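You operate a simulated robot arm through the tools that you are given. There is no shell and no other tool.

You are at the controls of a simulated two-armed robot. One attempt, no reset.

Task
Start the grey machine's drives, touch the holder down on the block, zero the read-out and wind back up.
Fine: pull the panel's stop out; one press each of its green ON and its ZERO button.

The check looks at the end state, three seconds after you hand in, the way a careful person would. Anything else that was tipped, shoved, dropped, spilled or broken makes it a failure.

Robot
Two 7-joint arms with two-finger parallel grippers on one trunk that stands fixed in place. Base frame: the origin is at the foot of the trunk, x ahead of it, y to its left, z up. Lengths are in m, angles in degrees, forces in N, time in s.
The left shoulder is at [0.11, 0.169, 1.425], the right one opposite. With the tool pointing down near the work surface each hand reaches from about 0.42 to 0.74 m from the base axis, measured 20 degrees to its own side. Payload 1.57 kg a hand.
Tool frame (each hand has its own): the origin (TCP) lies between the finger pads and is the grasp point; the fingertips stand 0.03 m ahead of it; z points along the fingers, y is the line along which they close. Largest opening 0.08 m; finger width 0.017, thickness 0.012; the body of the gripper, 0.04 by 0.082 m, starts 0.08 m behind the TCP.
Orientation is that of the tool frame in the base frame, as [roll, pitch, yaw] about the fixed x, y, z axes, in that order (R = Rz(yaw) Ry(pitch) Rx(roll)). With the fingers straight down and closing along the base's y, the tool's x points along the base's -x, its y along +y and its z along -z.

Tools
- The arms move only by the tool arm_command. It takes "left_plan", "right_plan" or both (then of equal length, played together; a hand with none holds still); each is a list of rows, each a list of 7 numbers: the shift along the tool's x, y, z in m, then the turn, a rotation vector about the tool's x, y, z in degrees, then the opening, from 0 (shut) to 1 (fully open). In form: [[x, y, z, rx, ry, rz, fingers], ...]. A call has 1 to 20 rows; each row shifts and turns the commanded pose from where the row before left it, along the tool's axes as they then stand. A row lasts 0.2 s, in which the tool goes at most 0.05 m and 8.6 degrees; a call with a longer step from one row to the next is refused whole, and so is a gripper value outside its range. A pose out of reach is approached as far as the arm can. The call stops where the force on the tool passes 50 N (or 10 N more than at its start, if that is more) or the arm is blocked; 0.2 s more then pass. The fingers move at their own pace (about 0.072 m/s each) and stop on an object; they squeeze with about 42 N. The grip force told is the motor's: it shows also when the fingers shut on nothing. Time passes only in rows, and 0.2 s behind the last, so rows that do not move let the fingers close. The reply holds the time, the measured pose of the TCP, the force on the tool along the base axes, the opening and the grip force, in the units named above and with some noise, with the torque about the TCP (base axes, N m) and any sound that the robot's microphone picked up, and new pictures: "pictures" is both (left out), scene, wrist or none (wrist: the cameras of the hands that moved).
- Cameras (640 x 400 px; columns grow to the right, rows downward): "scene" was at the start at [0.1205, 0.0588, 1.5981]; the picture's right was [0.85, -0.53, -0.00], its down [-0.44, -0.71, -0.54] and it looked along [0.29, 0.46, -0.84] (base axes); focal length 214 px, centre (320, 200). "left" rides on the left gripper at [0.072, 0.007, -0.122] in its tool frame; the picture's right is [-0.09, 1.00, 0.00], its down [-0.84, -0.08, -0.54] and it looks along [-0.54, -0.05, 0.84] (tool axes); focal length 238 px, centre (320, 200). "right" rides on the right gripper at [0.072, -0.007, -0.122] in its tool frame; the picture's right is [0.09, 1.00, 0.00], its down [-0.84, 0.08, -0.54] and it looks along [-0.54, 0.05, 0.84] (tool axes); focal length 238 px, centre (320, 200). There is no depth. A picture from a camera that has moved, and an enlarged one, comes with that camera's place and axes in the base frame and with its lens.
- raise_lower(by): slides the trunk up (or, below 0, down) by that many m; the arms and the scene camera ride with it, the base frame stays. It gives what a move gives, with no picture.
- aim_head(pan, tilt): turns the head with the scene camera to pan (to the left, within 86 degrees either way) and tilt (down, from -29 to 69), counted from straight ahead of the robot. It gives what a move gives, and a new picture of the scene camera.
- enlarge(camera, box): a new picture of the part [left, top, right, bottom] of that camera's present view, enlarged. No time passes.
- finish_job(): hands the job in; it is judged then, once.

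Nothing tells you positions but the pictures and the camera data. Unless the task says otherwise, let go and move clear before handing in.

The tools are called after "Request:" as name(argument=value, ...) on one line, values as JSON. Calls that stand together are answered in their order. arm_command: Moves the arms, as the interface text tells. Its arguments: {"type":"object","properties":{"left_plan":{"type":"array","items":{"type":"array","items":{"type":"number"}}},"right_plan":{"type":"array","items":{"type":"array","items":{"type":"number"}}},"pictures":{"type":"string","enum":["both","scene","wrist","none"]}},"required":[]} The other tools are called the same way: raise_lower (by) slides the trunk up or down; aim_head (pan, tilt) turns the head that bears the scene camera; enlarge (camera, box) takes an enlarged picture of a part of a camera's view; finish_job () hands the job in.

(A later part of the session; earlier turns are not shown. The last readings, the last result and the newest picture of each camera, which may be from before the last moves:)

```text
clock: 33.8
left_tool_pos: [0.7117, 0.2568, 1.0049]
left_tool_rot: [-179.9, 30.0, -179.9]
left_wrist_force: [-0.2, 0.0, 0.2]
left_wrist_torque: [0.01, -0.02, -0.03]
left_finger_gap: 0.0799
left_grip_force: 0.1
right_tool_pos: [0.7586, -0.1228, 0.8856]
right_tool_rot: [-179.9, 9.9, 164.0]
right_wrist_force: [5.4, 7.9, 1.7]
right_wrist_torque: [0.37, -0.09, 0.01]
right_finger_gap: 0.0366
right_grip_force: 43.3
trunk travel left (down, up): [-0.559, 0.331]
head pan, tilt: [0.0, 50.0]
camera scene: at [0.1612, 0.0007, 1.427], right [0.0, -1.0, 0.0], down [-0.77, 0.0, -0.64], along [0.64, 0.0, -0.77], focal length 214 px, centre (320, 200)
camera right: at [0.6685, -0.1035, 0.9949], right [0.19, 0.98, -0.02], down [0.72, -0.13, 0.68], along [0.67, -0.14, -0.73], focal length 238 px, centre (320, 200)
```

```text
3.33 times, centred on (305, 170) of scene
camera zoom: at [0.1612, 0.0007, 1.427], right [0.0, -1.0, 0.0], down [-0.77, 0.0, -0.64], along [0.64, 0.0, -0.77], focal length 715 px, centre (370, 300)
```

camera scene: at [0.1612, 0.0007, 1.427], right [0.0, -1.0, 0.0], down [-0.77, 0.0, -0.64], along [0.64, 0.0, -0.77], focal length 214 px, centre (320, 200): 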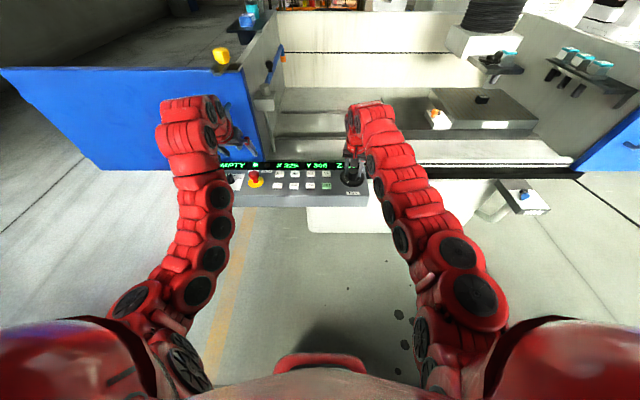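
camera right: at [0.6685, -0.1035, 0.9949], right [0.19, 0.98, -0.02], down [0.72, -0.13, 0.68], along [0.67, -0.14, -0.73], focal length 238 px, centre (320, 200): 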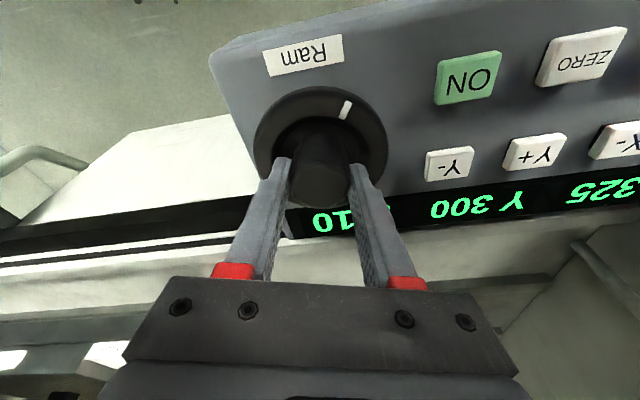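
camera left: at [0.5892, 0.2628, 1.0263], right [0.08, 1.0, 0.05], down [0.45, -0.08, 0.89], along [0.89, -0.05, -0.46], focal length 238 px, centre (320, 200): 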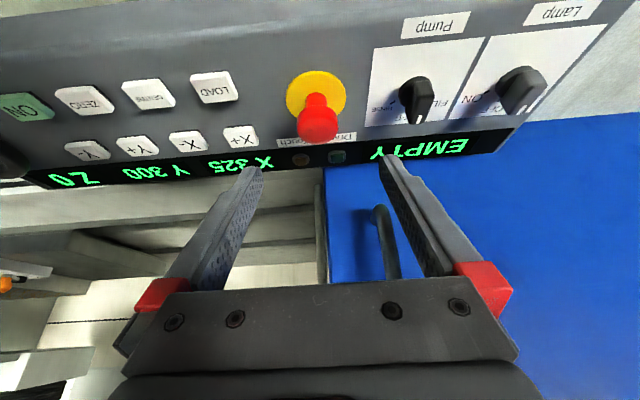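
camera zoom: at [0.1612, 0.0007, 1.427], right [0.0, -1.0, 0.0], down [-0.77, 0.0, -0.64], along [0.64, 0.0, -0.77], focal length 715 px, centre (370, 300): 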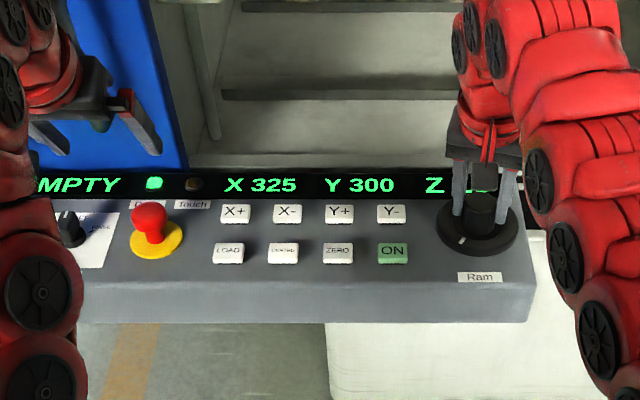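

Turning clockwise works: Z now shows 10 after about 32°. Let me verify the ram's motion direction at the holder.

Request:
enlarge(camera="scene", box=[440, 20, 560, 140])

Request:
enlarge(camera="right", box=[280, 180, 420, 260])

```text
3.33 times, centred on (500, 80) of scene
camera zoom: at [0.1612, 0.0007, 1.427], right [0.0, -1.0, 0.0], down [-0.77, 0.0, -0.64], along [0.64, 0.0, -0.77], focal length 715 px, centre (-280, 600)
```

zoom: 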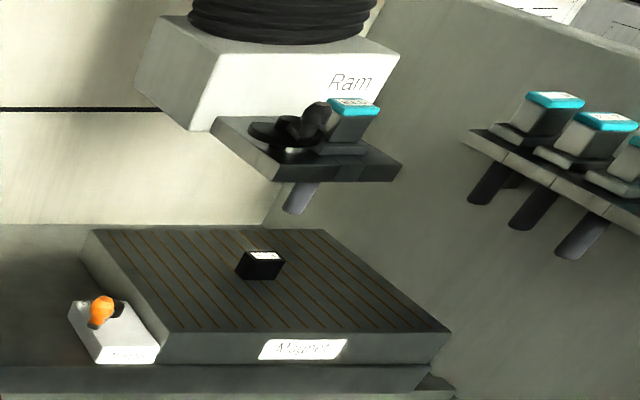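

```text
4.57 times, centred on (350, 220) of right
camera zoom: at [0.6685, -0.1035, 0.9949], right [0.19, 0.98, -0.02], down [0.72, -0.13, 0.68], along [0.67, -0.14, -0.73], focal length 1090 px, centre (183, 109)
```

zoom: 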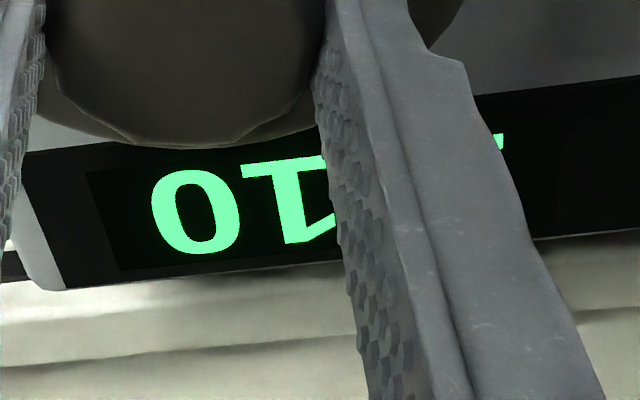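

The ram came down; holder and block look aligned in this view, with roughly 70 mm to go. Continue clockwise 48°, then open and rewind for another stroke.

Request:
arm_command(right_plan=[[0, 0, 0, 1.39, 0, 7.88, 0.2], [0, 0, 0, 1.39, 0, 7.88, 0.2], [0, 0, 0, 1.39, 0, 7.88, 0.2], [0, 0, 0, 1.39, 0, 7.88, 0.2], [0, 0, 0, 0, 0, 0, 0.2]])

Request:
enlarge(camera="scene", box=[440, 20, 560, 140])

Request:
enlarge(camera="scene", box=[210, 110, 400, 230])

```text
clock: 34.8
left_tool_pos: [0.7148, 0.2557, 1.0043]
left_tool_rot: [-180.0, 29.7, -179.9]
left_wrist_force: [-0.6, -0.8, 0.9]
left_wrist_torque: [0.0, 0.01, -0.01]
left_finger_gap: 0.0801
left_grip_force: 0.1
right_tool_pos: [0.758, -0.1229, 0.8867]
right_tool_rot: [178.6, 9.7, 133.8]
right_wrist_force: [18.8, 8.1, -11.8]
right_wrist_torque: [-0.72, -0.71, 0.0]
right_finger_gap: 0.0373
right_grip_force: 43.4
right hand out of reach, approached as far as the arm can: row 4
trunk travel left (down, up): [-0.559, 0.331]
head pan, tilt: [0.0, 50.0]
stopped in row 5 (right hand): the force on the tool passed its limit at 64 N (the readings are from after the stop); the commanded pose is now the measured one
camera scene: at [0.1646, -0.002, 1.4262], right [0.0, -1.0, 0.0], down [-0.77, 0.0, -0.64], along [0.64, 0.0, -0.77], focal length 214 px, centre (320, 200)
camera right: at [0.6883, -0.0624, 0.9952], right [0.65, 0.76, 0.01], down [0.55, -0.49, 0.68], along [0.52, -0.44, -0.74], focal length 238 px, centre (320, 200)
```

scene: 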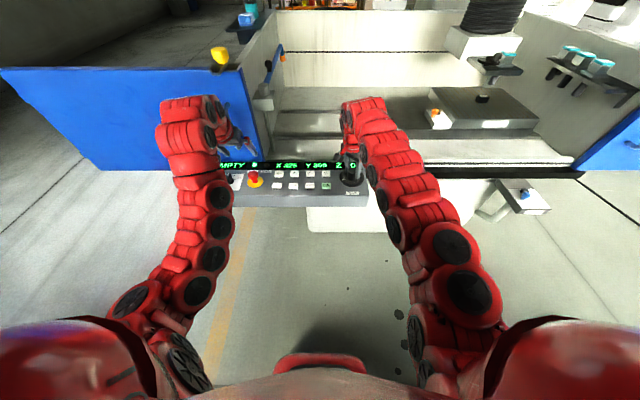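
right: 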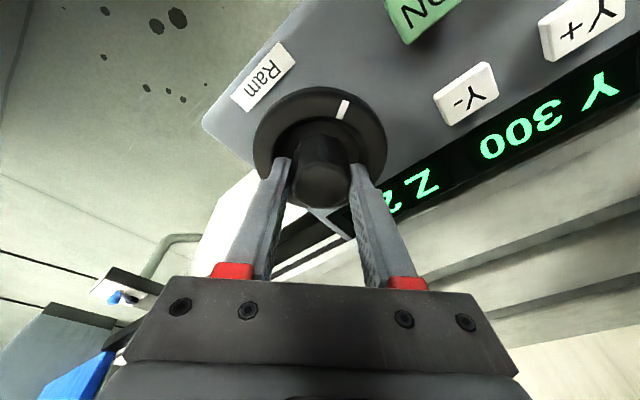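

```text
3.33 times, centred on (500, 80) of scene
camera zoom: at [0.1646, -0.002, 1.4262], right [0.0, -1.0, 0.0], down [-0.77, 0.0, -0.64], along [0.64, 0.0, -0.77], focal length 715 px, centre (-280, 600)
```

zoom: 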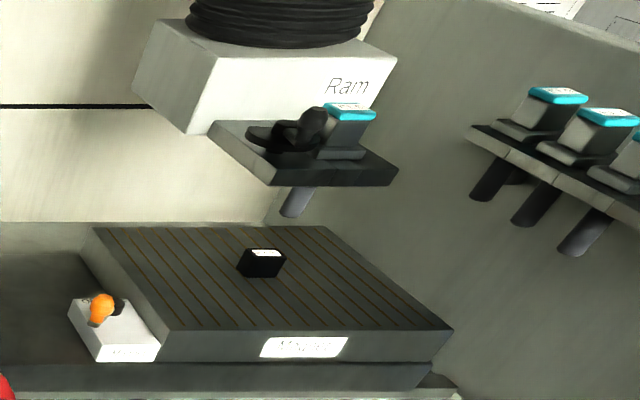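

```text
3.33 times, centred on (305, 170) of scene
camera zoom: at [0.1646, -0.002, 1.4262], right [0.0, -1.0, 0.0], down [-0.77, 0.0, -0.64], along [0.64, 0.0, -0.77], focal length 715 px, centre (370, 300)
```

zoom: 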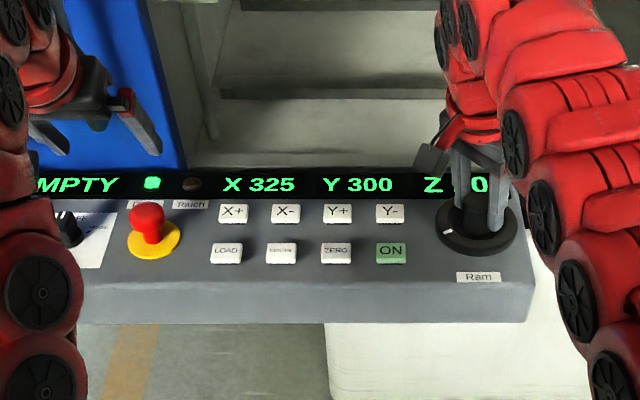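

Z is at about 20, but the arm hit its reach limit on that side. I open, lift slightly, fix the tilt (15°), and rewind counter-clockwise with open fingers.

Request:
arm_command(right_plan=[[0, 0, 0, 0, 0, 0, 0.62], [0, 0, 0, 0, 0, 0, 0.62], [-0.0003, 0, -0.003, 1.4, 0, 0, 0.62], [0, 0, 0, 0, -5, 0, 0.62], [0, 0, 0, -2.07, 0, -7.73, 0.62], [0, 0, 0, -2.07, 0, -7.73, 0.62], [0, 0, 0, -2.07, 0, -7.73, 0.62], [0, 0, 0, -2.07, 0, -7.73, 0.62], [0, 0, 0, -2.07, 0, -7.73, 0.62], [0, 0, 0, -2.07, 0, -7.73, 0.62], [0, 0, 0, -2.07, 0, -7.73, 0.62], [0, 0, 0, -2.07, 0, -7.73, 0.62], [0, 0, 0, -2.07, 0, -7.73, 0.62], [0, 0, 0, -2.07, 0, -7.73, 0.62], [0, 0, 0, -2.07, 0, -7.73, 0.62], [0, 0, 0, -2.07, 0, -7.73, 0.62], [0, 0, 0, -2.07, 0, -7.73, 0.62], [0, 0, 0, 0, 0, 0, 0.62]])

Request:
enlarge(camera="right", box=[160, 60, 480, 260])

Request:
enlarge(camera="scene", box=[210, 110, 400, 230])

```text
clock: 38.6
left_tool_pos: [0.7126, 0.2569, 1.0062]
left_tool_rot: [-180.0, 30.0, 180.0]
left_wrist_force: [0.3, 0.0, 0.6]
left_wrist_torque: [0.03, -0.02, -0.01]
left_finger_gap: 0.0801
left_grip_force: 0.1
right_tool_pos: [0.7539, -0.1238, 0.8923]
right_tool_rot: [179.8, 15.1, -122.3]
right_wrist_force: [0.4, -0.6, -0.4]
right_wrist_torque: [-0.01, -0.02, 0.0]
right_finger_gap: 0.0495
right_grip_force: 0.2
trunk travel left (down, up): [-0.559, 0.331]
head pan, tilt: [0.0, 50.0]
camera scene: at [0.1603, -0.0008, 1.4271], right [0.0, -1.0, 0.0], down [-0.77, 0.0, -0.64], along [0.64, 0.0, -0.77], focal length 214 px, centre (320, 200)
camera right: at [0.707, -0.212, 0.9926], right [-0.89, 0.46, -0.02], down [0.29, 0.6, 0.74], along [0.35, 0.65, -0.67], focal length 238 px, centre (320, 200)
```

scene: 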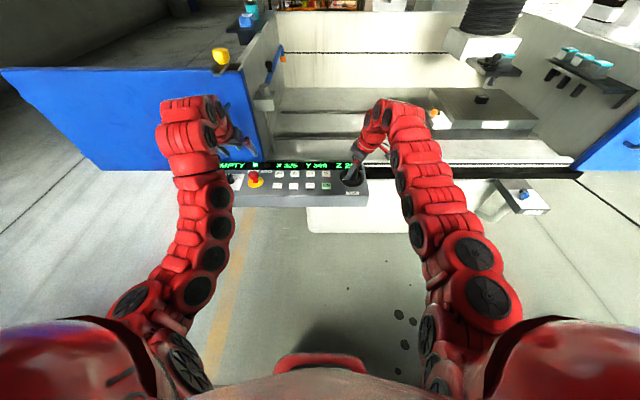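
right: 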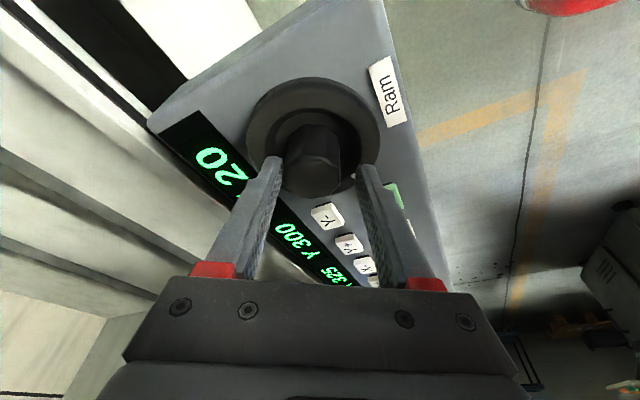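

```text
2.00 times, centred on (320, 160) of right
camera zoom: at [0.707, -0.212, 0.9926], right [-0.89, 0.46, -0.02], down [0.29, 0.6, 0.74], along [0.35, 0.65, -0.67], focal length 477 px, centre (320, 280)
```

zoom: 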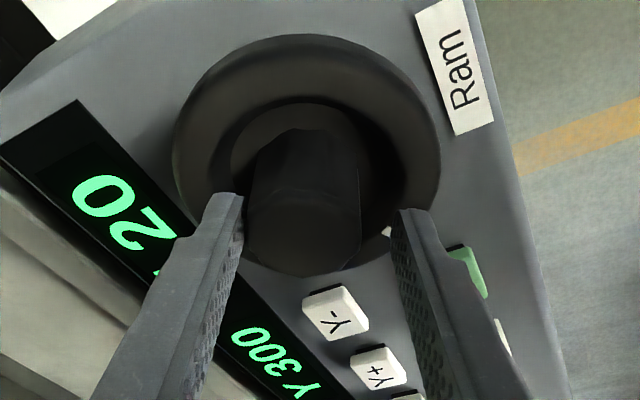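

```text
3.33 times, centred on (305, 170) of scene
camera zoom: at [0.1603, -0.0008, 1.4271], right [0.0, -1.0, 0.0], down [-0.77, 0.0, -0.64], along [0.64, 0.0, -0.77], focal length 715 px, centre (370, 300)
```

zoom: 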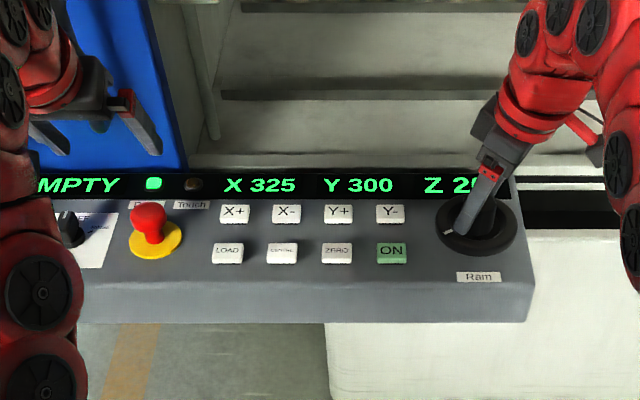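

Z reads 20. I center on the knob, rewind a further 24° and regrip.

Request:
arm_command(right_plan=[[-0.0011, -0.0034, 0.0044, 0, 0, 0, 0.62], [0, 0, 0, -2.07, 0, -7.73, 0.62], [0, 0, 0, -2.07, 0, -7.73, 0.62], [0, 0, 0, -2.07, 0, -7.73, 0.62], [0, 0, 0, 0, 0, 0, 0.62], [0, 0, 0, 0, 0, 0, 0.2], [0, 0, 0, 0, 0, 0, 0.2], [0, 0, 0, 0, 0, 0, 0.2]], pictures="wrist")

Request:
enlarge(camera="right", box=[160, 60, 480, 260])

```text
clock: 40.2
left_tool_pos: [0.718, 0.2572, 1.0023]
left_tool_rot: [179.9, 29.6, -179.9]
left_wrist_force: [0.2, -0.2, 0.8]
left_wrist_torque: [0.02, -0.03, 0.0]
left_finger_gap: 0.0798
left_grip_force: 0.0
right_tool_pos: [0.7491, -0.123, 0.8877]
right_tool_rot: [-178.7, 15.2, -98.5]
right_wrist_force: [46.3, -0.9, -7.9]
right_wrist_torque: [0.61, -0.91, 0.07]
right_finger_gap: 0.0562
right_grip_force: 22.9
right hand out of reach, approached as far as the arm can: row 3, 4
trunk travel left (down, up): [-0.559, 0.331]
head pan, tilt: [0.0, 50.0]
stopped in row 7 (right hand): the force on the tool passed its limit at 54 N (the readings are from after the stop); the commanded pose is now the measured one
camera right: at [0.7398, -0.2237, 0.9868], right [-1.0, 0.06, -0.05], down [0.01, 0.67, 0.74], along [0.08, 0.74, -0.67], focal length 238 px, centre (320, 200)
```

right: 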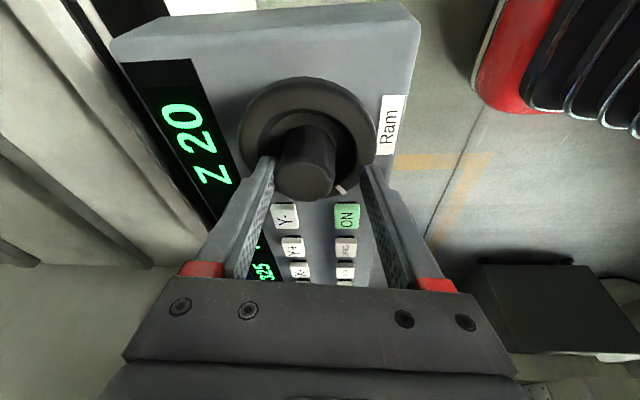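

```text
2.00 times, centred on (320, 160) of right
camera zoom: at [0.7398, -0.2237, 0.9868], right [-1.0, 0.06, -0.05], down [0.01, 0.67, 0.74], along [0.08, 0.74, -0.67], focal length 477 px, centre (320, 280)
```

zoom: 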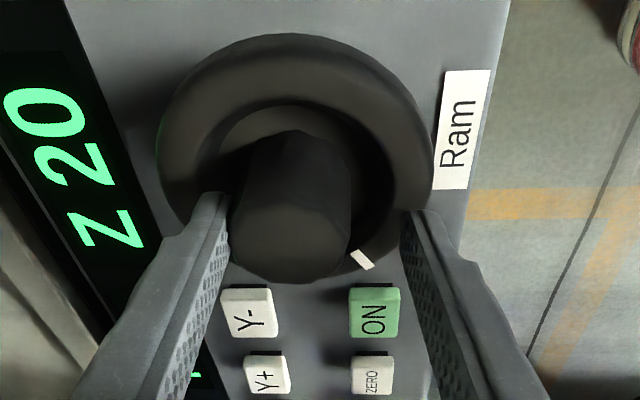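

The far side was out of reach and a finger leaned on the knob (wheel unmoved, Z 20). I open, rotate back to where it was reachable, and recenter.

Request:
arm_command(right_plan=[[0, 0, -0.003, 0, 0, 0, 0.9], [0, 0, 0, 0, 0, 0, 0.9], [0, 0, 0, 2.07, 0, 7.73, 0.9], [0, 0, 0, 2.07, 0, 7.73, 0.9], [0, 0, 0, 2.07, 0, 7.73, 0.9], [0, 0, 0, 2.07, 0, 7.73, 0.9], [-0.0058, -0.0075, 0.0005, -1.3, 0, 0, 0.9], [0, 0, 0, 0, 0, 0, 0.62], [0, 0, 0, 0, 0, 0, 0.62]], pictures="wrist")

Request:
enlarge(camera="right", box=[160, 60, 480, 260])

```text
clock: 42.2
left_tool_pos: [0.7132, 0.2563, 1.0067]
left_tool_rot: [179.9, 30.0, 180.0]
left_wrist_force: [0.1, -0.7, 0.2]
left_wrist_torque: [-0.03, -0.01, 0.02]
left_finger_gap: 0.0799
left_grip_force: 0.0
right_tool_pos: [0.7498, -0.1236, 0.894]
right_tool_rot: [179.2, 15.6, -130.4]
right_wrist_force: [1.2, -2.8, 0.7]
right_wrist_torque: [-0.07, -0.05, -0.04]
right_finger_gap: 0.0523
right_grip_force: 2.0
trunk travel left (down, up): [-0.559, 0.331]
head pan, tilt: [0.0, 50.0]
camera right: at [0.6915, -0.2065, 0.9924], right [-0.82, 0.57, -0.01], down [0.37, 0.55, 0.75], along [0.44, 0.61, -0.67], focal length 238 px, centre (320, 200)
```

right: 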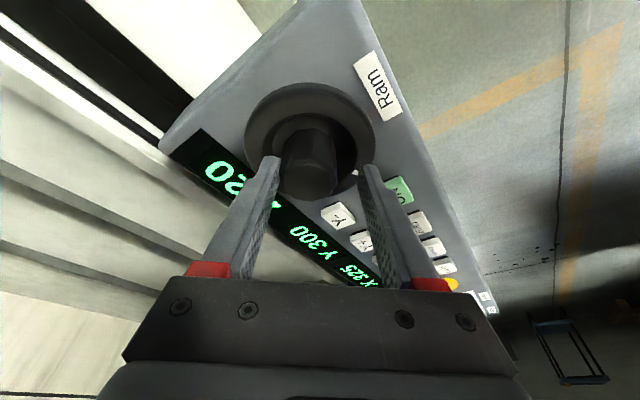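

```text
2.00 times, centred on (320, 160) of right
camera zoom: at [0.6915, -0.2065, 0.9924], right [-0.82, 0.57, -0.01], down [0.37, 0.55, 0.75], along [0.44, 0.61, -0.67], focal length 477 px, centre (320, 280)
```

zoom: 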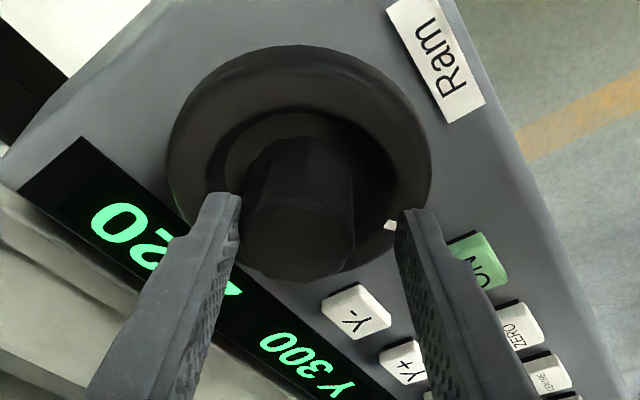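

Request:
arm_command(right_plan=[[0, 0, 0, 0, 0, 0, 0.85], [-0.005, -0.0072, 0.0025, 0.8, 0, 0, 0.85], [0, 0, 0, 0, 0, 0, 0.85], [0, 0, 0.003, 0, 0, 0, 0.62], [0, 0, 0, 0, 0, 0, 0.62]], pictures="wrist")

Request:
enlarge(camera="right", box=[160, 60, 480, 260])

```text
clock: 43.4
left_tool_pos: [0.7123, 0.2572, 1.0068]
left_tool_rot: [-180.0, 30.0, -179.9]
left_wrist_force: [0.9, -0.2, 1.1]
left_wrist_torque: [0.0, -0.02, 0.0]
left_finger_gap: 0.08
left_grip_force: 0.0
right_tool_pos: [0.7599, -0.1235, 0.8902]
right_tool_rot: [-179.8, 15.4, -130.3]
right_wrist_force: [1.0, -0.2, -0.6]
right_wrist_torque: [0.01, -0.01, 0.01]
right_finger_gap: 0.0494
right_grip_force: 0.0
trunk travel left (down, up): [-0.559, 0.331]
head pan, tilt: [0.0, 50.0]
camera right: at [0.6994, -0.2042, 0.9885], right [-0.82, 0.58, -0.03], down [0.37, 0.55, 0.75], along [0.44, 0.6, -0.67], focal length 238 px, centre (320, 200)
```

right: 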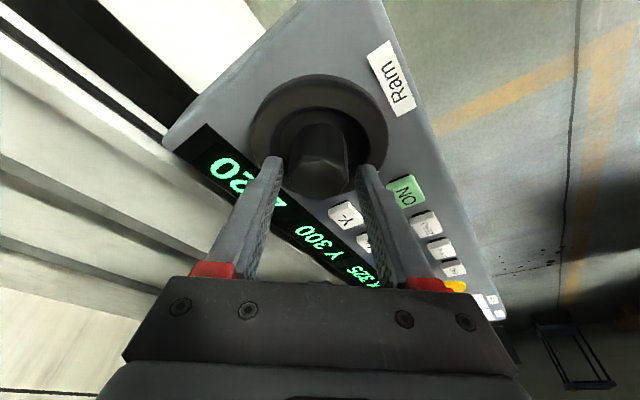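

```text
2.00 times, centred on (320, 160) of right
camera zoom: at [0.6994, -0.2042, 0.9885], right [-0.82, 0.58, -0.03], down [0.37, 0.55, 0.75], along [0.44, 0.6, -0.67], focal length 477 px, centre (320, 280)
```

zoom: 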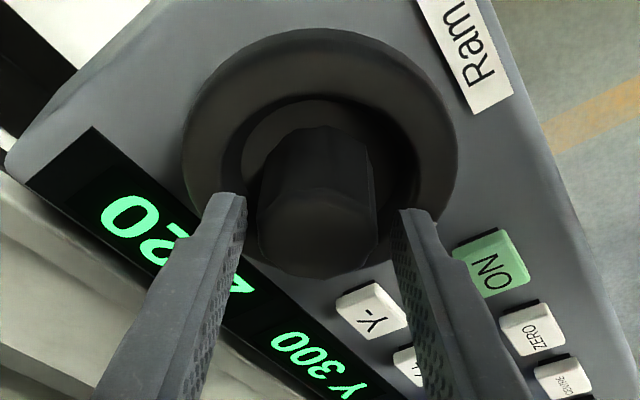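

Centered. Close and turn clockwise 72°.

Request:
arm_command(right_plan=[[0, 0, 0, 0, 0, 0, 0.2], [0, 0, 0, 0, 0, 0, 0.2], [0, 0, 0, 2.1, 0, 7.72, 0.2], [0, 0, 0, 2.1, 0, 7.72, 0.2], [0, 0, 0, 2.1, 0, 7.72, 0.2], [0, 0, 0, 2.1, 0, 7.72, 0.2], [0, 0, 0, 2.1, 0, 7.72, 0.2], [0, 0, 0, 2.1, 0, 7.72, 0.2], [0, 0, 0, 2.1, 0, 7.72, 0.2], [0, 0, 0, 2.1, 0, 7.72, 0.2], [0, 0, 0, 0, 0, 0, 0.2]])

Request:
enlarge(camera="scene", box=[440, 20, 560, 140])

Request:
enlarge(camera="scene", box=[210, 110, 400, 230])

```text
clock: 45.8
left_tool_pos: [0.7128, 0.2554, 1.0062]
left_tool_rot: [180.0, 30.0, 180.0]
left_wrist_force: [0.0, -0.4, -0.4]
left_wrist_torque: [0.0, 0.01, -0.06]
left_finger_gap: 0.0803
left_grip_force: 0.0
right_tool_pos: [0.7595, -0.1233, 0.8893]
right_tool_rot: [179.6, 15.4, 165.5]
right_wrist_force: [4.9, -6.3, 1.6]
right_wrist_torque: [-0.48, -0.63, -0.03]
right_finger_gap: 0.037
right_grip_force: 43.0
trunk travel left (down, up): [-0.559, 0.331]
head pan, tilt: [0.0, 50.0]
camera scene: at [0.1609, -0.0014, 1.427], right [0.0, -1.0, 0.0], down [-0.77, 0.0, -0.64], along [0.64, 0.0, -0.77], focal length 214 px, centre (320, 200)
camera right: at [0.6608, -0.1046, 0.9887], right [0.16, 0.99, -0.02], down [0.66, -0.09, 0.75], along [0.73, -0.13, -0.67], focal length 238 px, centre (320, 200)
```

scene: 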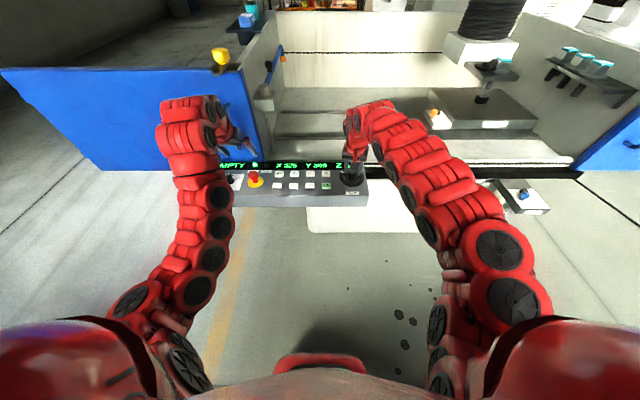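
right: 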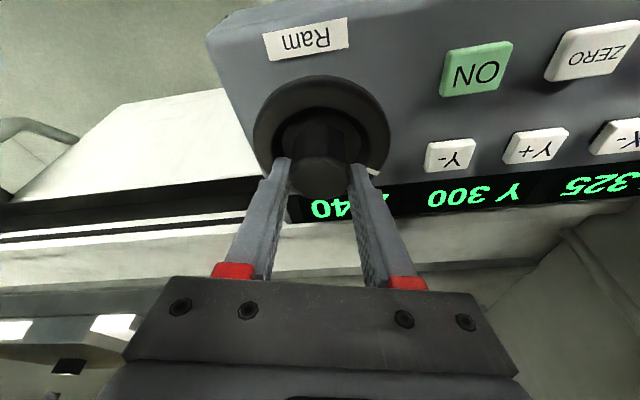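

```text
3.33 times, centred on (500, 80) of scene
camera zoom: at [0.1609, -0.0014, 1.427], right [0.0, -1.0, 0.0], down [-0.77, 0.0, -0.64], along [0.64, 0.0, -0.77], focal length 715 px, centre (-280, 600)
```

zoom: 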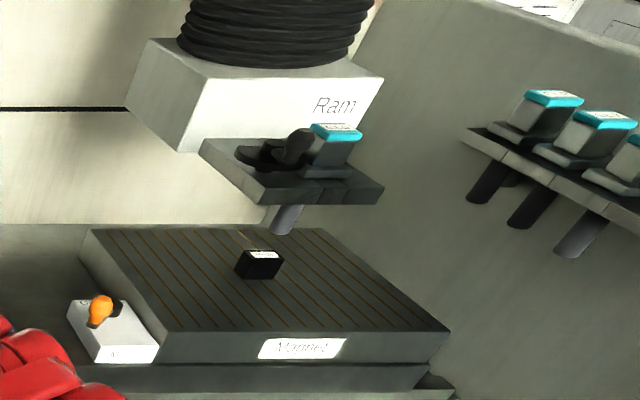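

```text
3.33 times, centred on (305, 170) of scene
camera zoom: at [0.1609, -0.0014, 1.427], right [0.0, -1.0, 0.0], down [-0.77, 0.0, -0.64], along [0.64, 0.0, -0.77], focal length 715 px, centre (370, 300)
```

zoom: 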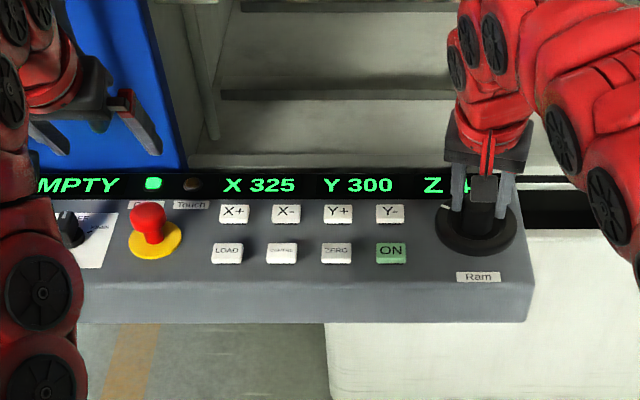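

Z reads 40; extrapolating, the holder will meet the block at about Z ≈ 75, well aligned. Two more rows, then release and rewind.

Request:
arm_command(right_plan=[[0, 0, 0, 2.1, 0, 7.72, 0.2], [0, 0, 0, 2.1, 0, 7.72, 0.2], [0, 0, 0, 0, 0, 0, 0.2], [0, 0, 0, 0, 0, 0, 0.62], [0, 0, 0, 0, 0, 0, 0.62], [0, 0, 0, -2.1, 0, -7.72, 0.62], [0, 0, 0, -2.1, 0, -7.72, 0.62], [0, 0, 0, -2.1, 0, -7.72, 0.62], [0, 0, 0, -2.1, 0, -7.72, 0.62], [0, 0, 0, -2.1, 0, -7.72, 0.62], [0, 0, 0, -2.1, 0, -7.72, 0.62], [0, 0, 0, -2.1, 0, -7.72, 0.62], [0, 0, 0, -2.1, 0, -7.72, 0.62], [0, 0, 0, -2.1, 0, -7.72, 0.62], [0, 0, 0, -2.1, 0, -7.72, 0.62], [0, 0, 0, 0, 0, 0, 0.62]])

Request:
enlarge(camera="right", box=[160, 60, 480, 260])

```text
clock: 49.2
left_tool_pos: [0.7129, 0.2571, 1.0059]
left_tool_rot: [-180.0, 30.0, 180.0]
left_wrist_force: [0.0, -0.2, 0.2]
left_wrist_torque: [0.01, -0.01, -0.01]
left_finger_gap: 0.0799
left_grip_force: 0.1
right_tool_pos: [0.7594, -0.1231, 0.8887]
right_tool_rot: [-179.9, 15.6, -130.2]
right_wrist_force: [0.5, 0.6, 0.1]
right_wrist_torque: [0.0, 0.04, 0.01]
right_finger_gap: 0.0497
right_grip_force: 0.1
trunk travel left (down, up): [-0.559, 0.331]
head pan, tilt: [0.0, 50.0]
camera scene: at [0.1603, -0.0007, 1.4271], right [0.0, -1.0, 0.0], down [-0.77, 0.0, -0.64], along [0.64, 0.0, -0.77], focal length 214 px, centre (320, 200)
camera right: at [0.6998, -0.2047, 0.9889], right [-0.82, 0.57, -0.03], down [0.37, 0.56, 0.75], along [0.44, 0.6, -0.67], focal length 238 px, centre (320, 200)
```

scene: 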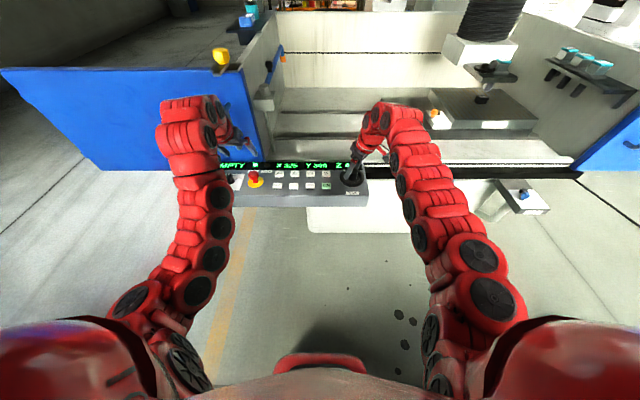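
right: 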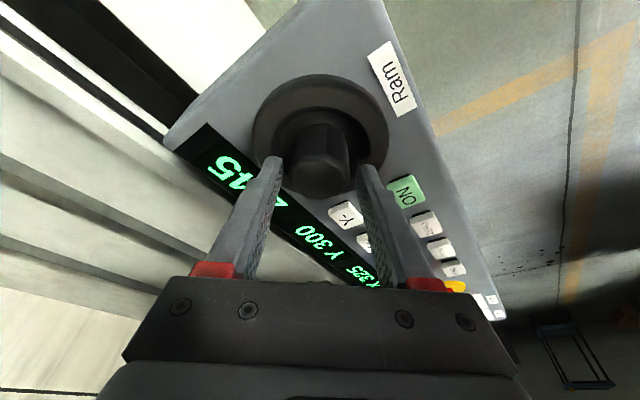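

```text
2.00 times, centred on (320, 160) of right
camera zoom: at [0.6998, -0.2047, 0.9889], right [-0.82, 0.57, -0.03], down [0.37, 0.56, 0.75], along [0.44, 0.6, -0.67], focal length 477 px, centre (320, 280)
```

zoom: 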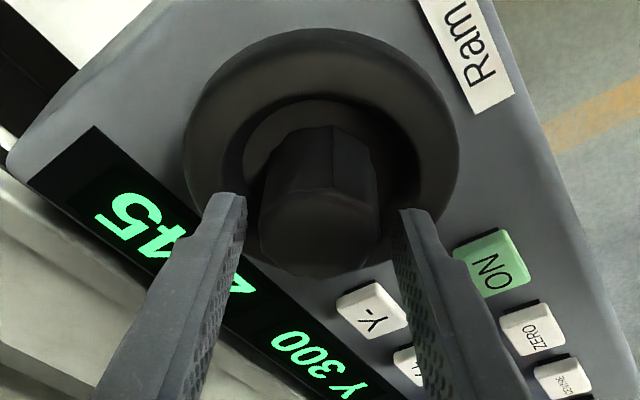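

Z 45. Regrip and turn 40° more, then inspect.

Request:
arm_command(right_plan=[[0, 0, 0, 0, 0, 0, 0.2], [0, 0, 0, 0, 0, 0, 0.2], [0, 0, 0, 2.1, 0, 7.72, 0.2], [0, 0, 0, 2.1, 0, 7.72, 0.2], [0, 0, 0, 2.1, 0, 7.72, 0.2], [0, 0, 0, 2.1, 0, 7.72, 0.2], [0, 0, 0, 2.1, 0, 7.72, 0.2], [0, 0, 0, 0, 0, 0, 0.2]])

Request:
enlarge(camera="scene", box=[460, 50, 520, 110])

Request:
enlarge(camera="scene", box=[240, 140, 380, 210])

```text
clock: 51.0
left_tool_pos: [0.7121, 0.256, 1.0062]
left_tool_rot: [179.9, 30.1, -180.0]
left_wrist_force: [-0.3, -0.1, -0.6]
left_wrist_torque: [-0.02, 0.03, 0.0]
left_finger_gap: 0.0801
left_grip_force: 0.0
right_tool_pos: [0.7601, -0.125, 0.8907]
right_tool_rot: [179.8, 15.5, -170.5]
right_wrist_force: [8.4, -4.6, 3.9]
right_wrist_torque: [-0.03, -1.07, -0.05]
right_finger_gap: 0.0368
right_grip_force: 43.0
trunk travel left (down, up): [-0.559, 0.331]
head pan, tilt: [0.0, 50.0]
camera scene: at [0.161, -0.0012, 1.427], right [0.0, -1.0, 0.0], down [-0.77, 0.0, -0.64], along [0.64, 0.0, -0.77], focal length 214 px, centre (320, 200)
camera right: at [0.6619, -0.1469, 0.989], right [-0.25, 0.97, -0.02], down [0.64, 0.18, 0.75], along [0.73, 0.17, -0.67], focal length 238 px, centre (320, 200)
```

scene: 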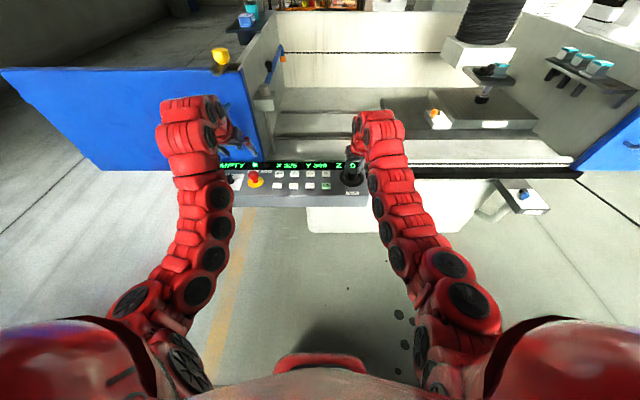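
right: 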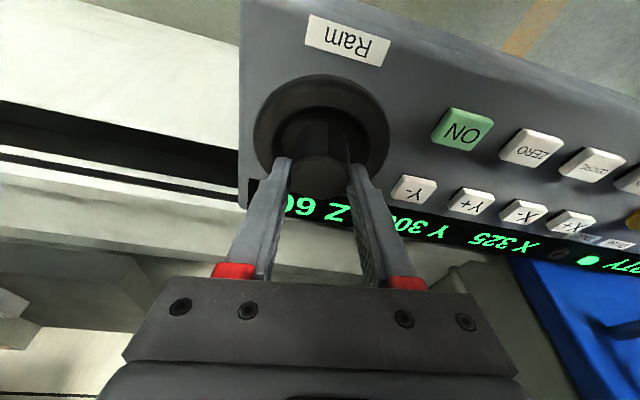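

```text
6.67 times, centred on (490, 80) of scene
camera zoom: at [0.161, -0.0012, 1.427], right [0.0, -1.0, 0.0], down [-0.77, 0.0, -0.64], along [0.64, 0.0, -0.77], focal length 1430 px, centre (-813, 1000)
```

zoom: 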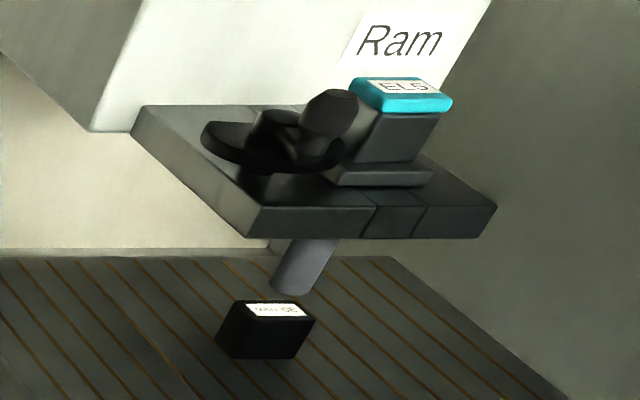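

```text
4.57 times, centred on (310, 175) of scene
camera zoom: at [0.161, -0.0012, 1.427], right [0.0, -1.0, 0.0], down [-0.77, 0.0, -0.64], along [0.64, 0.0, -0.77], focal length 980 px, centre (366, 314)
```

zoom: 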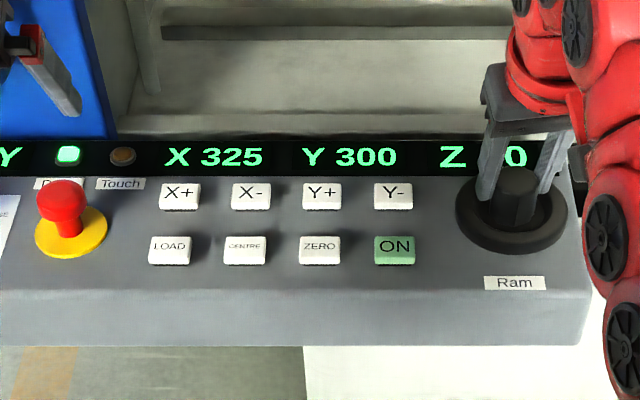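

Z 60, Touch lamp still off, gap roughly 15–18 mm. I go on with smaller turns.

Request:
arm_command(right_plan=[[0, 0, 0, 1.6, 0, 5.79, 0.2], [0, 0, 0, 1.6, 0, 5.79, 0.2], [0, 0, 0, 1.6, 0, 5.79, 0.2], [0, 0, 0, 1.6, 0, 5.79, 0.2], [0, 0, 0, 0, 0, 0, 0.2]])

Request:
enlarge(camera="scene", box=[460, 50, 520, 110])

Request:
enlarge(camera="scene", box=[240, 140, 380, 210])

```text
clock: 52.2
left_tool_pos: [0.7118, 0.2567, 1.0065]
left_tool_rot: [-180.0, 30.1, -179.9]
left_wrist_force: [0.5, -0.1, 0.0]
left_wrist_torque: [-0.02, -0.02, 0.0]
left_finger_gap: 0.0802
left_grip_force: 0.1
right_tool_pos: [0.7599, -0.1236, 0.89]
right_tool_rot: [179.8, 15.5, 165.4]
right_wrist_force: [7.0, -7.1, 6.0]
right_wrist_torque: [-0.33, -0.37, -0.05]
right_finger_gap: 0.0369
right_grip_force: 42.9
trunk travel left (down, up): [-0.559, 0.331]
head pan, tilt: [0.0, 50.0]
camera scene: at [0.1605, -0.0013, 1.4271], right [0.0, -1.0, 0.0], down [-0.77, 0.0, -0.64], along [0.64, 0.0, -0.77], focal length 214 px, centre (320, 200)
camera right: at [0.6607, -0.1044, 0.9889], right [0.16, 0.99, -0.02], down [0.66, -0.09, 0.75], along [0.73, -0.14, -0.67], focal length 238 px, centre (320, 200)
```

scene: 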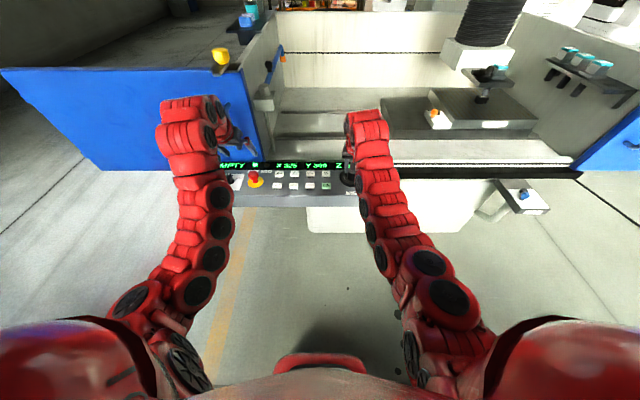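
right: 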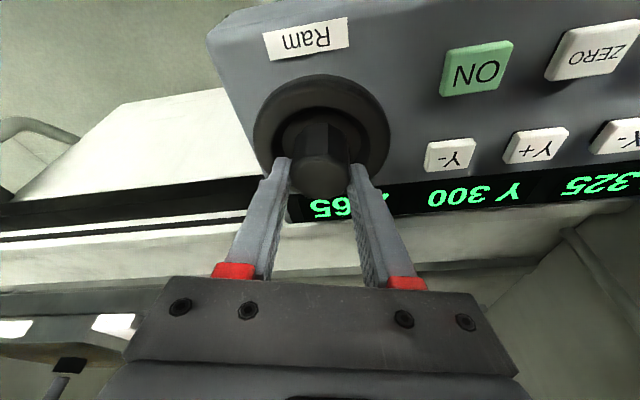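

```text
6.67 times, centred on (490, 80) of scene
camera zoom: at [0.1605, -0.0013, 1.4271], right [0.0, -1.0, 0.0], down [-0.77, 0.0, -0.64], along [0.64, 0.0, -0.77], focal length 1430 px, centre (-813, 1000)
```

zoom: 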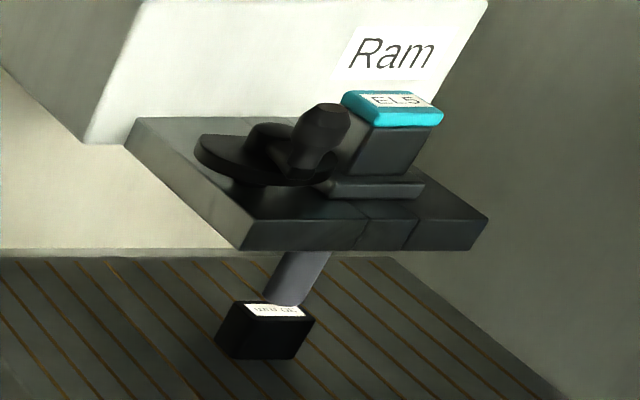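

```text
4.57 times, centred on (310, 175) of scene
camera zoom: at [0.1605, -0.0013, 1.4271], right [0.0, -1.0, 0.0], down [-0.77, 0.0, -0.64], along [0.64, 0.0, -0.77], focal length 980 px, centre (366, 314)
```

zoom: 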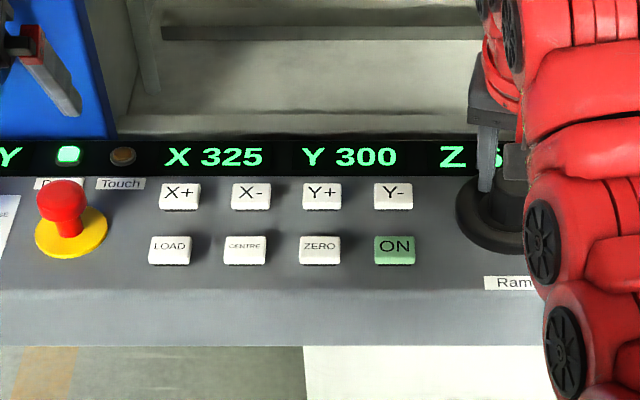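

Request:
arm_command(right_plan=[[0, 0, 0, 0.8, 0, 2.9, 0.2], [0, 0, 0, 0.8, 0, 2.9, 0.2], [0, 0, 0, 0.8, 0, 2.9, 0.2], [0, 0, 0, 0, 0, 0, 0.2]], pictures="wrist")

Request:
enlarge(camera="scene", box=[460, 50, 520, 110])

Request:
enlarge(camera="scene", box=[240, 140, 380, 210])

```text
clock: 53.2
left_tool_pos: [0.7123, 0.2551, 1.006]
left_tool_rot: [-180.0, 30.0, 180.0]
left_wrist_force: [-0.2, 0.4, -0.4]
left_wrist_torque: [0.0, -0.03, 0.0]
left_finger_gap: 0.0802
left_grip_force: 0.1
right_tool_pos: [0.7595, -0.1239, 0.8894]
right_tool_rot: [179.8, 15.4, 156.6]
right_wrist_force: [11.5, -8.0, 10.4]
right_wrist_torque: [-0.38, -0.39, 0.0]
right_finger_gap: 0.0366
right_grip_force: 42.8
trunk travel left (down, up): [-0.559, 0.331]
head pan, tilt: [0.0, 50.0]
camera right: at [0.665, -0.089, 0.9891], right [0.31, 0.95, -0.02], down [0.64, -0.19, 0.75], along [0.7, -0.25, -0.67], focal length 238 px, centre (320, 200)
```

right: 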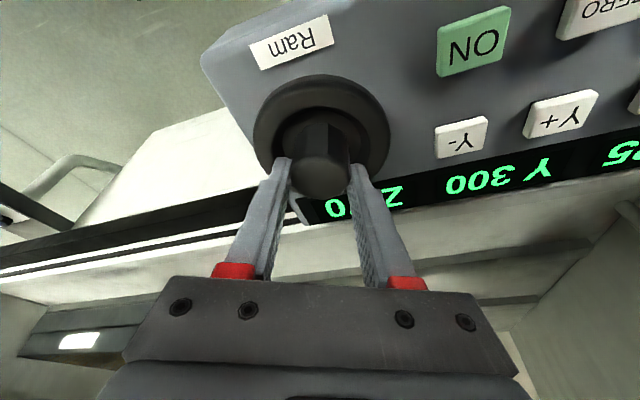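

```text
6.67 times, centred on (490, 80) of scene
camera zoom: at [0.1606, -0.0014, 1.4271], right [0.0, -1.0, 0.0], down [-0.77, 0.0, -0.64], along [0.64, 0.0, -0.77], focal length 1430 px, centre (-813, 1000)
```

zoom: 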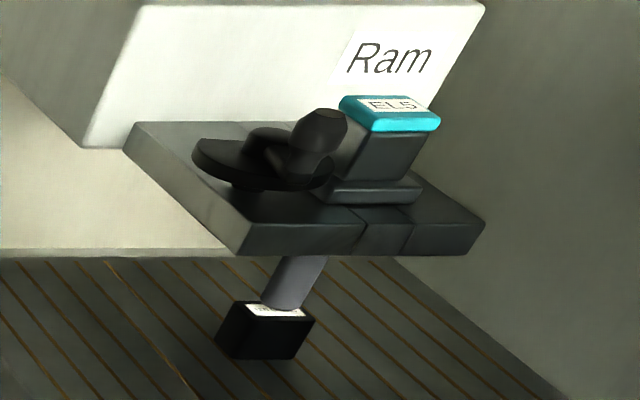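

```text
4.57 times, centred on (310, 175) of scene
camera zoom: at [0.1606, -0.0014, 1.4271], right [0.0, -1.0, 0.0], down [-0.77, 0.0, -0.64], along [0.64, 0.0, -0.77], focal length 980 px, centre (366, 314)
```

zoom: 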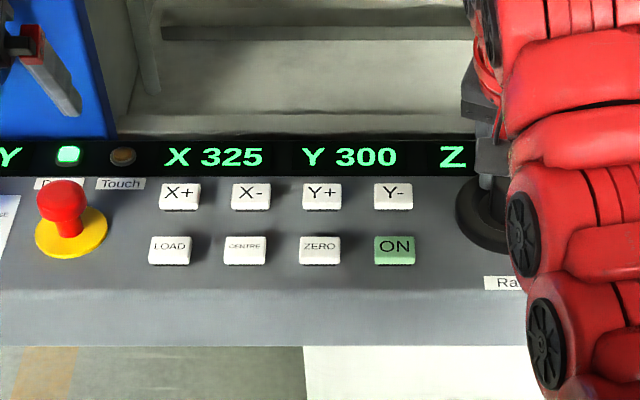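

Request:
arm_command(right_plan=[[0, 0, 0, 0.53, 0, 1.93, 0.2], [0, 0, 0, 0.53, 0, 1.93, 0.2], [0, 0, 0, 0, 0, 0, 0.2]], pictures="wrist")

Request:
enlarge(camera="scene", box=[460, 50, 520, 110])

Request:
enlarge(camera="scene", box=[240, 140, 380, 210])

```text
clock: 54.0
left_tool_pos: [0.7126, 0.2565, 1.0065]
left_tool_rot: [-180.0, 30.0, 180.0]
left_wrist_force: [-0.4, 0.0, 0.7]
left_wrist_torque: [0.02, 0.01, 0.04]
left_finger_gap: 0.0801
left_grip_force: 0.0
right_tool_pos: [0.76, -0.1241, 0.8894]
right_tool_rot: [179.8, 15.4, 152.5]
right_wrist_force: [10.7, -7.3, 8.6]
right_wrist_torque: [-0.36, -0.44, 0.01]
right_finger_gap: 0.0367
right_grip_force: 43.0
trunk travel left (down, up): [-0.559, 0.331]
head pan, tilt: [0.0, 50.0]
camera right: at [0.6677, -0.0824, 0.9891], right [0.38, 0.92, -0.02], down [0.62, -0.24, 0.74], along [0.68, -0.3, -0.67], focal length 238 px, centre (320, 200)
```

right: 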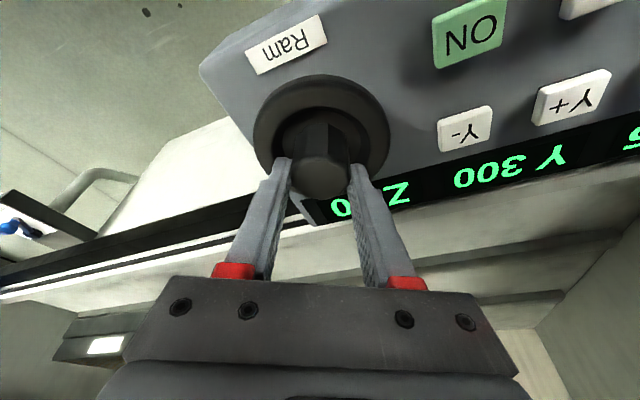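

```text
6.67 times, centred on (490, 80) of scene
camera zoom: at [0.1606, -0.0014, 1.4271], right [0.0, -1.0, 0.0], down [-0.77, 0.0, -0.64], along [0.64, 0.0, -0.77], focal length 1430 px, centre (-813, 1000)
```

zoom: 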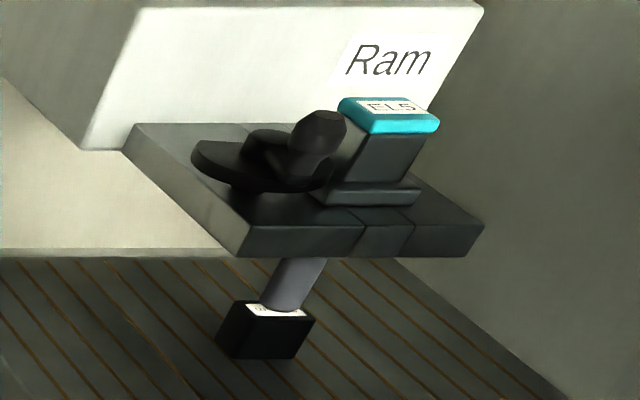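

```text
4.57 times, centred on (310, 175) of scene
camera zoom: at [0.1606, -0.0014, 1.4271], right [0.0, -1.0, 0.0], down [-0.77, 0.0, -0.64], along [0.64, 0.0, -0.77], focal length 980 px, centre (366, 314)
```

zoom: 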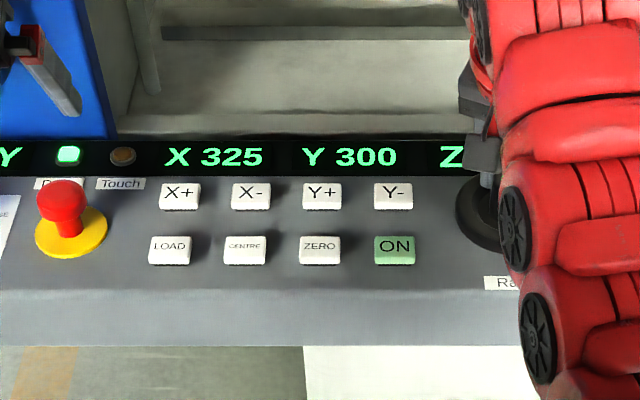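

Request:
arm_command(right_plan=[[0, 0, 0, 0.53, 0, 1.93, 0.2], [0, 0, 0, 0.53, 0, 1.93, 0.2], [0, 0, 0, 0, 0, 0, 0.2]], pictures="wrist")

Request:
enlarge(camera="scene", box=[460, 50, 520, 110])

Request:
enlarge(camera="scene", box=[240, 140, 380, 210])

```text
clock: 54.8
left_tool_pos: [0.7115, 0.2545, 1.0067]
left_tool_rot: [180.0, 30.0, 179.9]
left_wrist_force: [-0.4, -0.7, 0.2]
left_wrist_torque: [0.01, -0.01, 0.04]
left_finger_gap: 0.0799
left_grip_force: 0.0
right_tool_pos: [0.7599, -0.123, 0.8886]
right_tool_rot: [179.9, 15.4, 148.6]
right_wrist_force: [9.8, -8.6, 7.2]
right_wrist_torque: [-0.31, -0.07, -0.01]
right_finger_gap: 0.0366
right_grip_force: 42.9
trunk travel left (down, up): [-0.559, 0.331]
head pan, tilt: [0.0, 50.0]
camera right: at [0.6707, -0.0761, 0.9891], right [0.44, 0.9, -0.02], down [0.6, -0.28, 0.74], along [0.66, -0.34, -0.67], focal length 238 px, centre (320, 200)
```

right: 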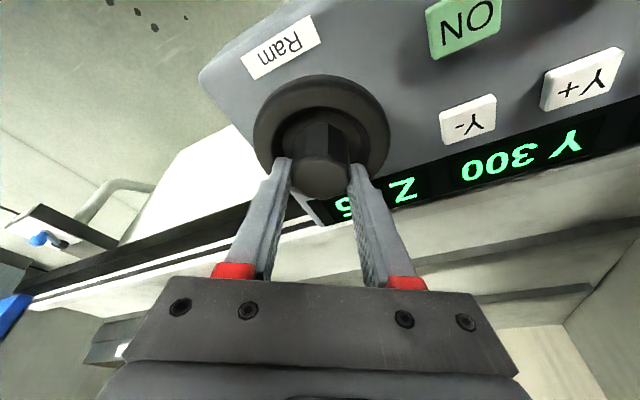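

```text
6.67 times, centred on (490, 80) of scene
camera zoom: at [0.1606, -0.0016, 1.4271], right [0.0, -1.0, 0.0], down [-0.77, 0.0, -0.64], along [0.64, 0.0, -0.77], focal length 1430 px, centre (-813, 1000)
```

zoom: 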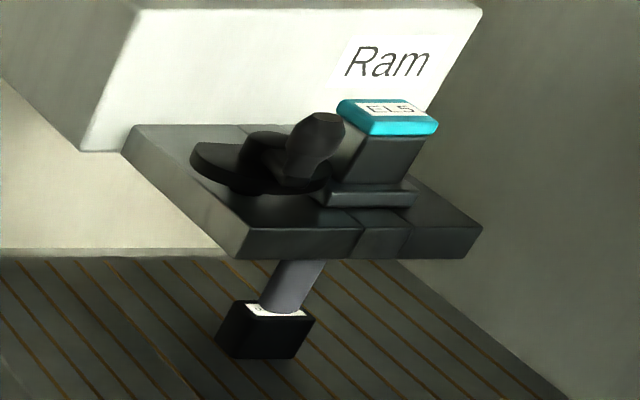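

```text
4.57 times, centred on (310, 175) of scene
camera zoom: at [0.1606, -0.0016, 1.4271], right [0.0, -1.0, 0.0], down [-0.77, 0.0, -0.64], along [0.64, 0.0, -0.77], focal length 980 px, centre (366, 314)
```

zoom: 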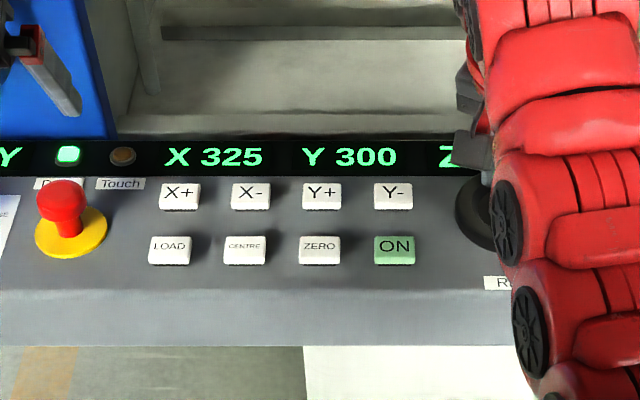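

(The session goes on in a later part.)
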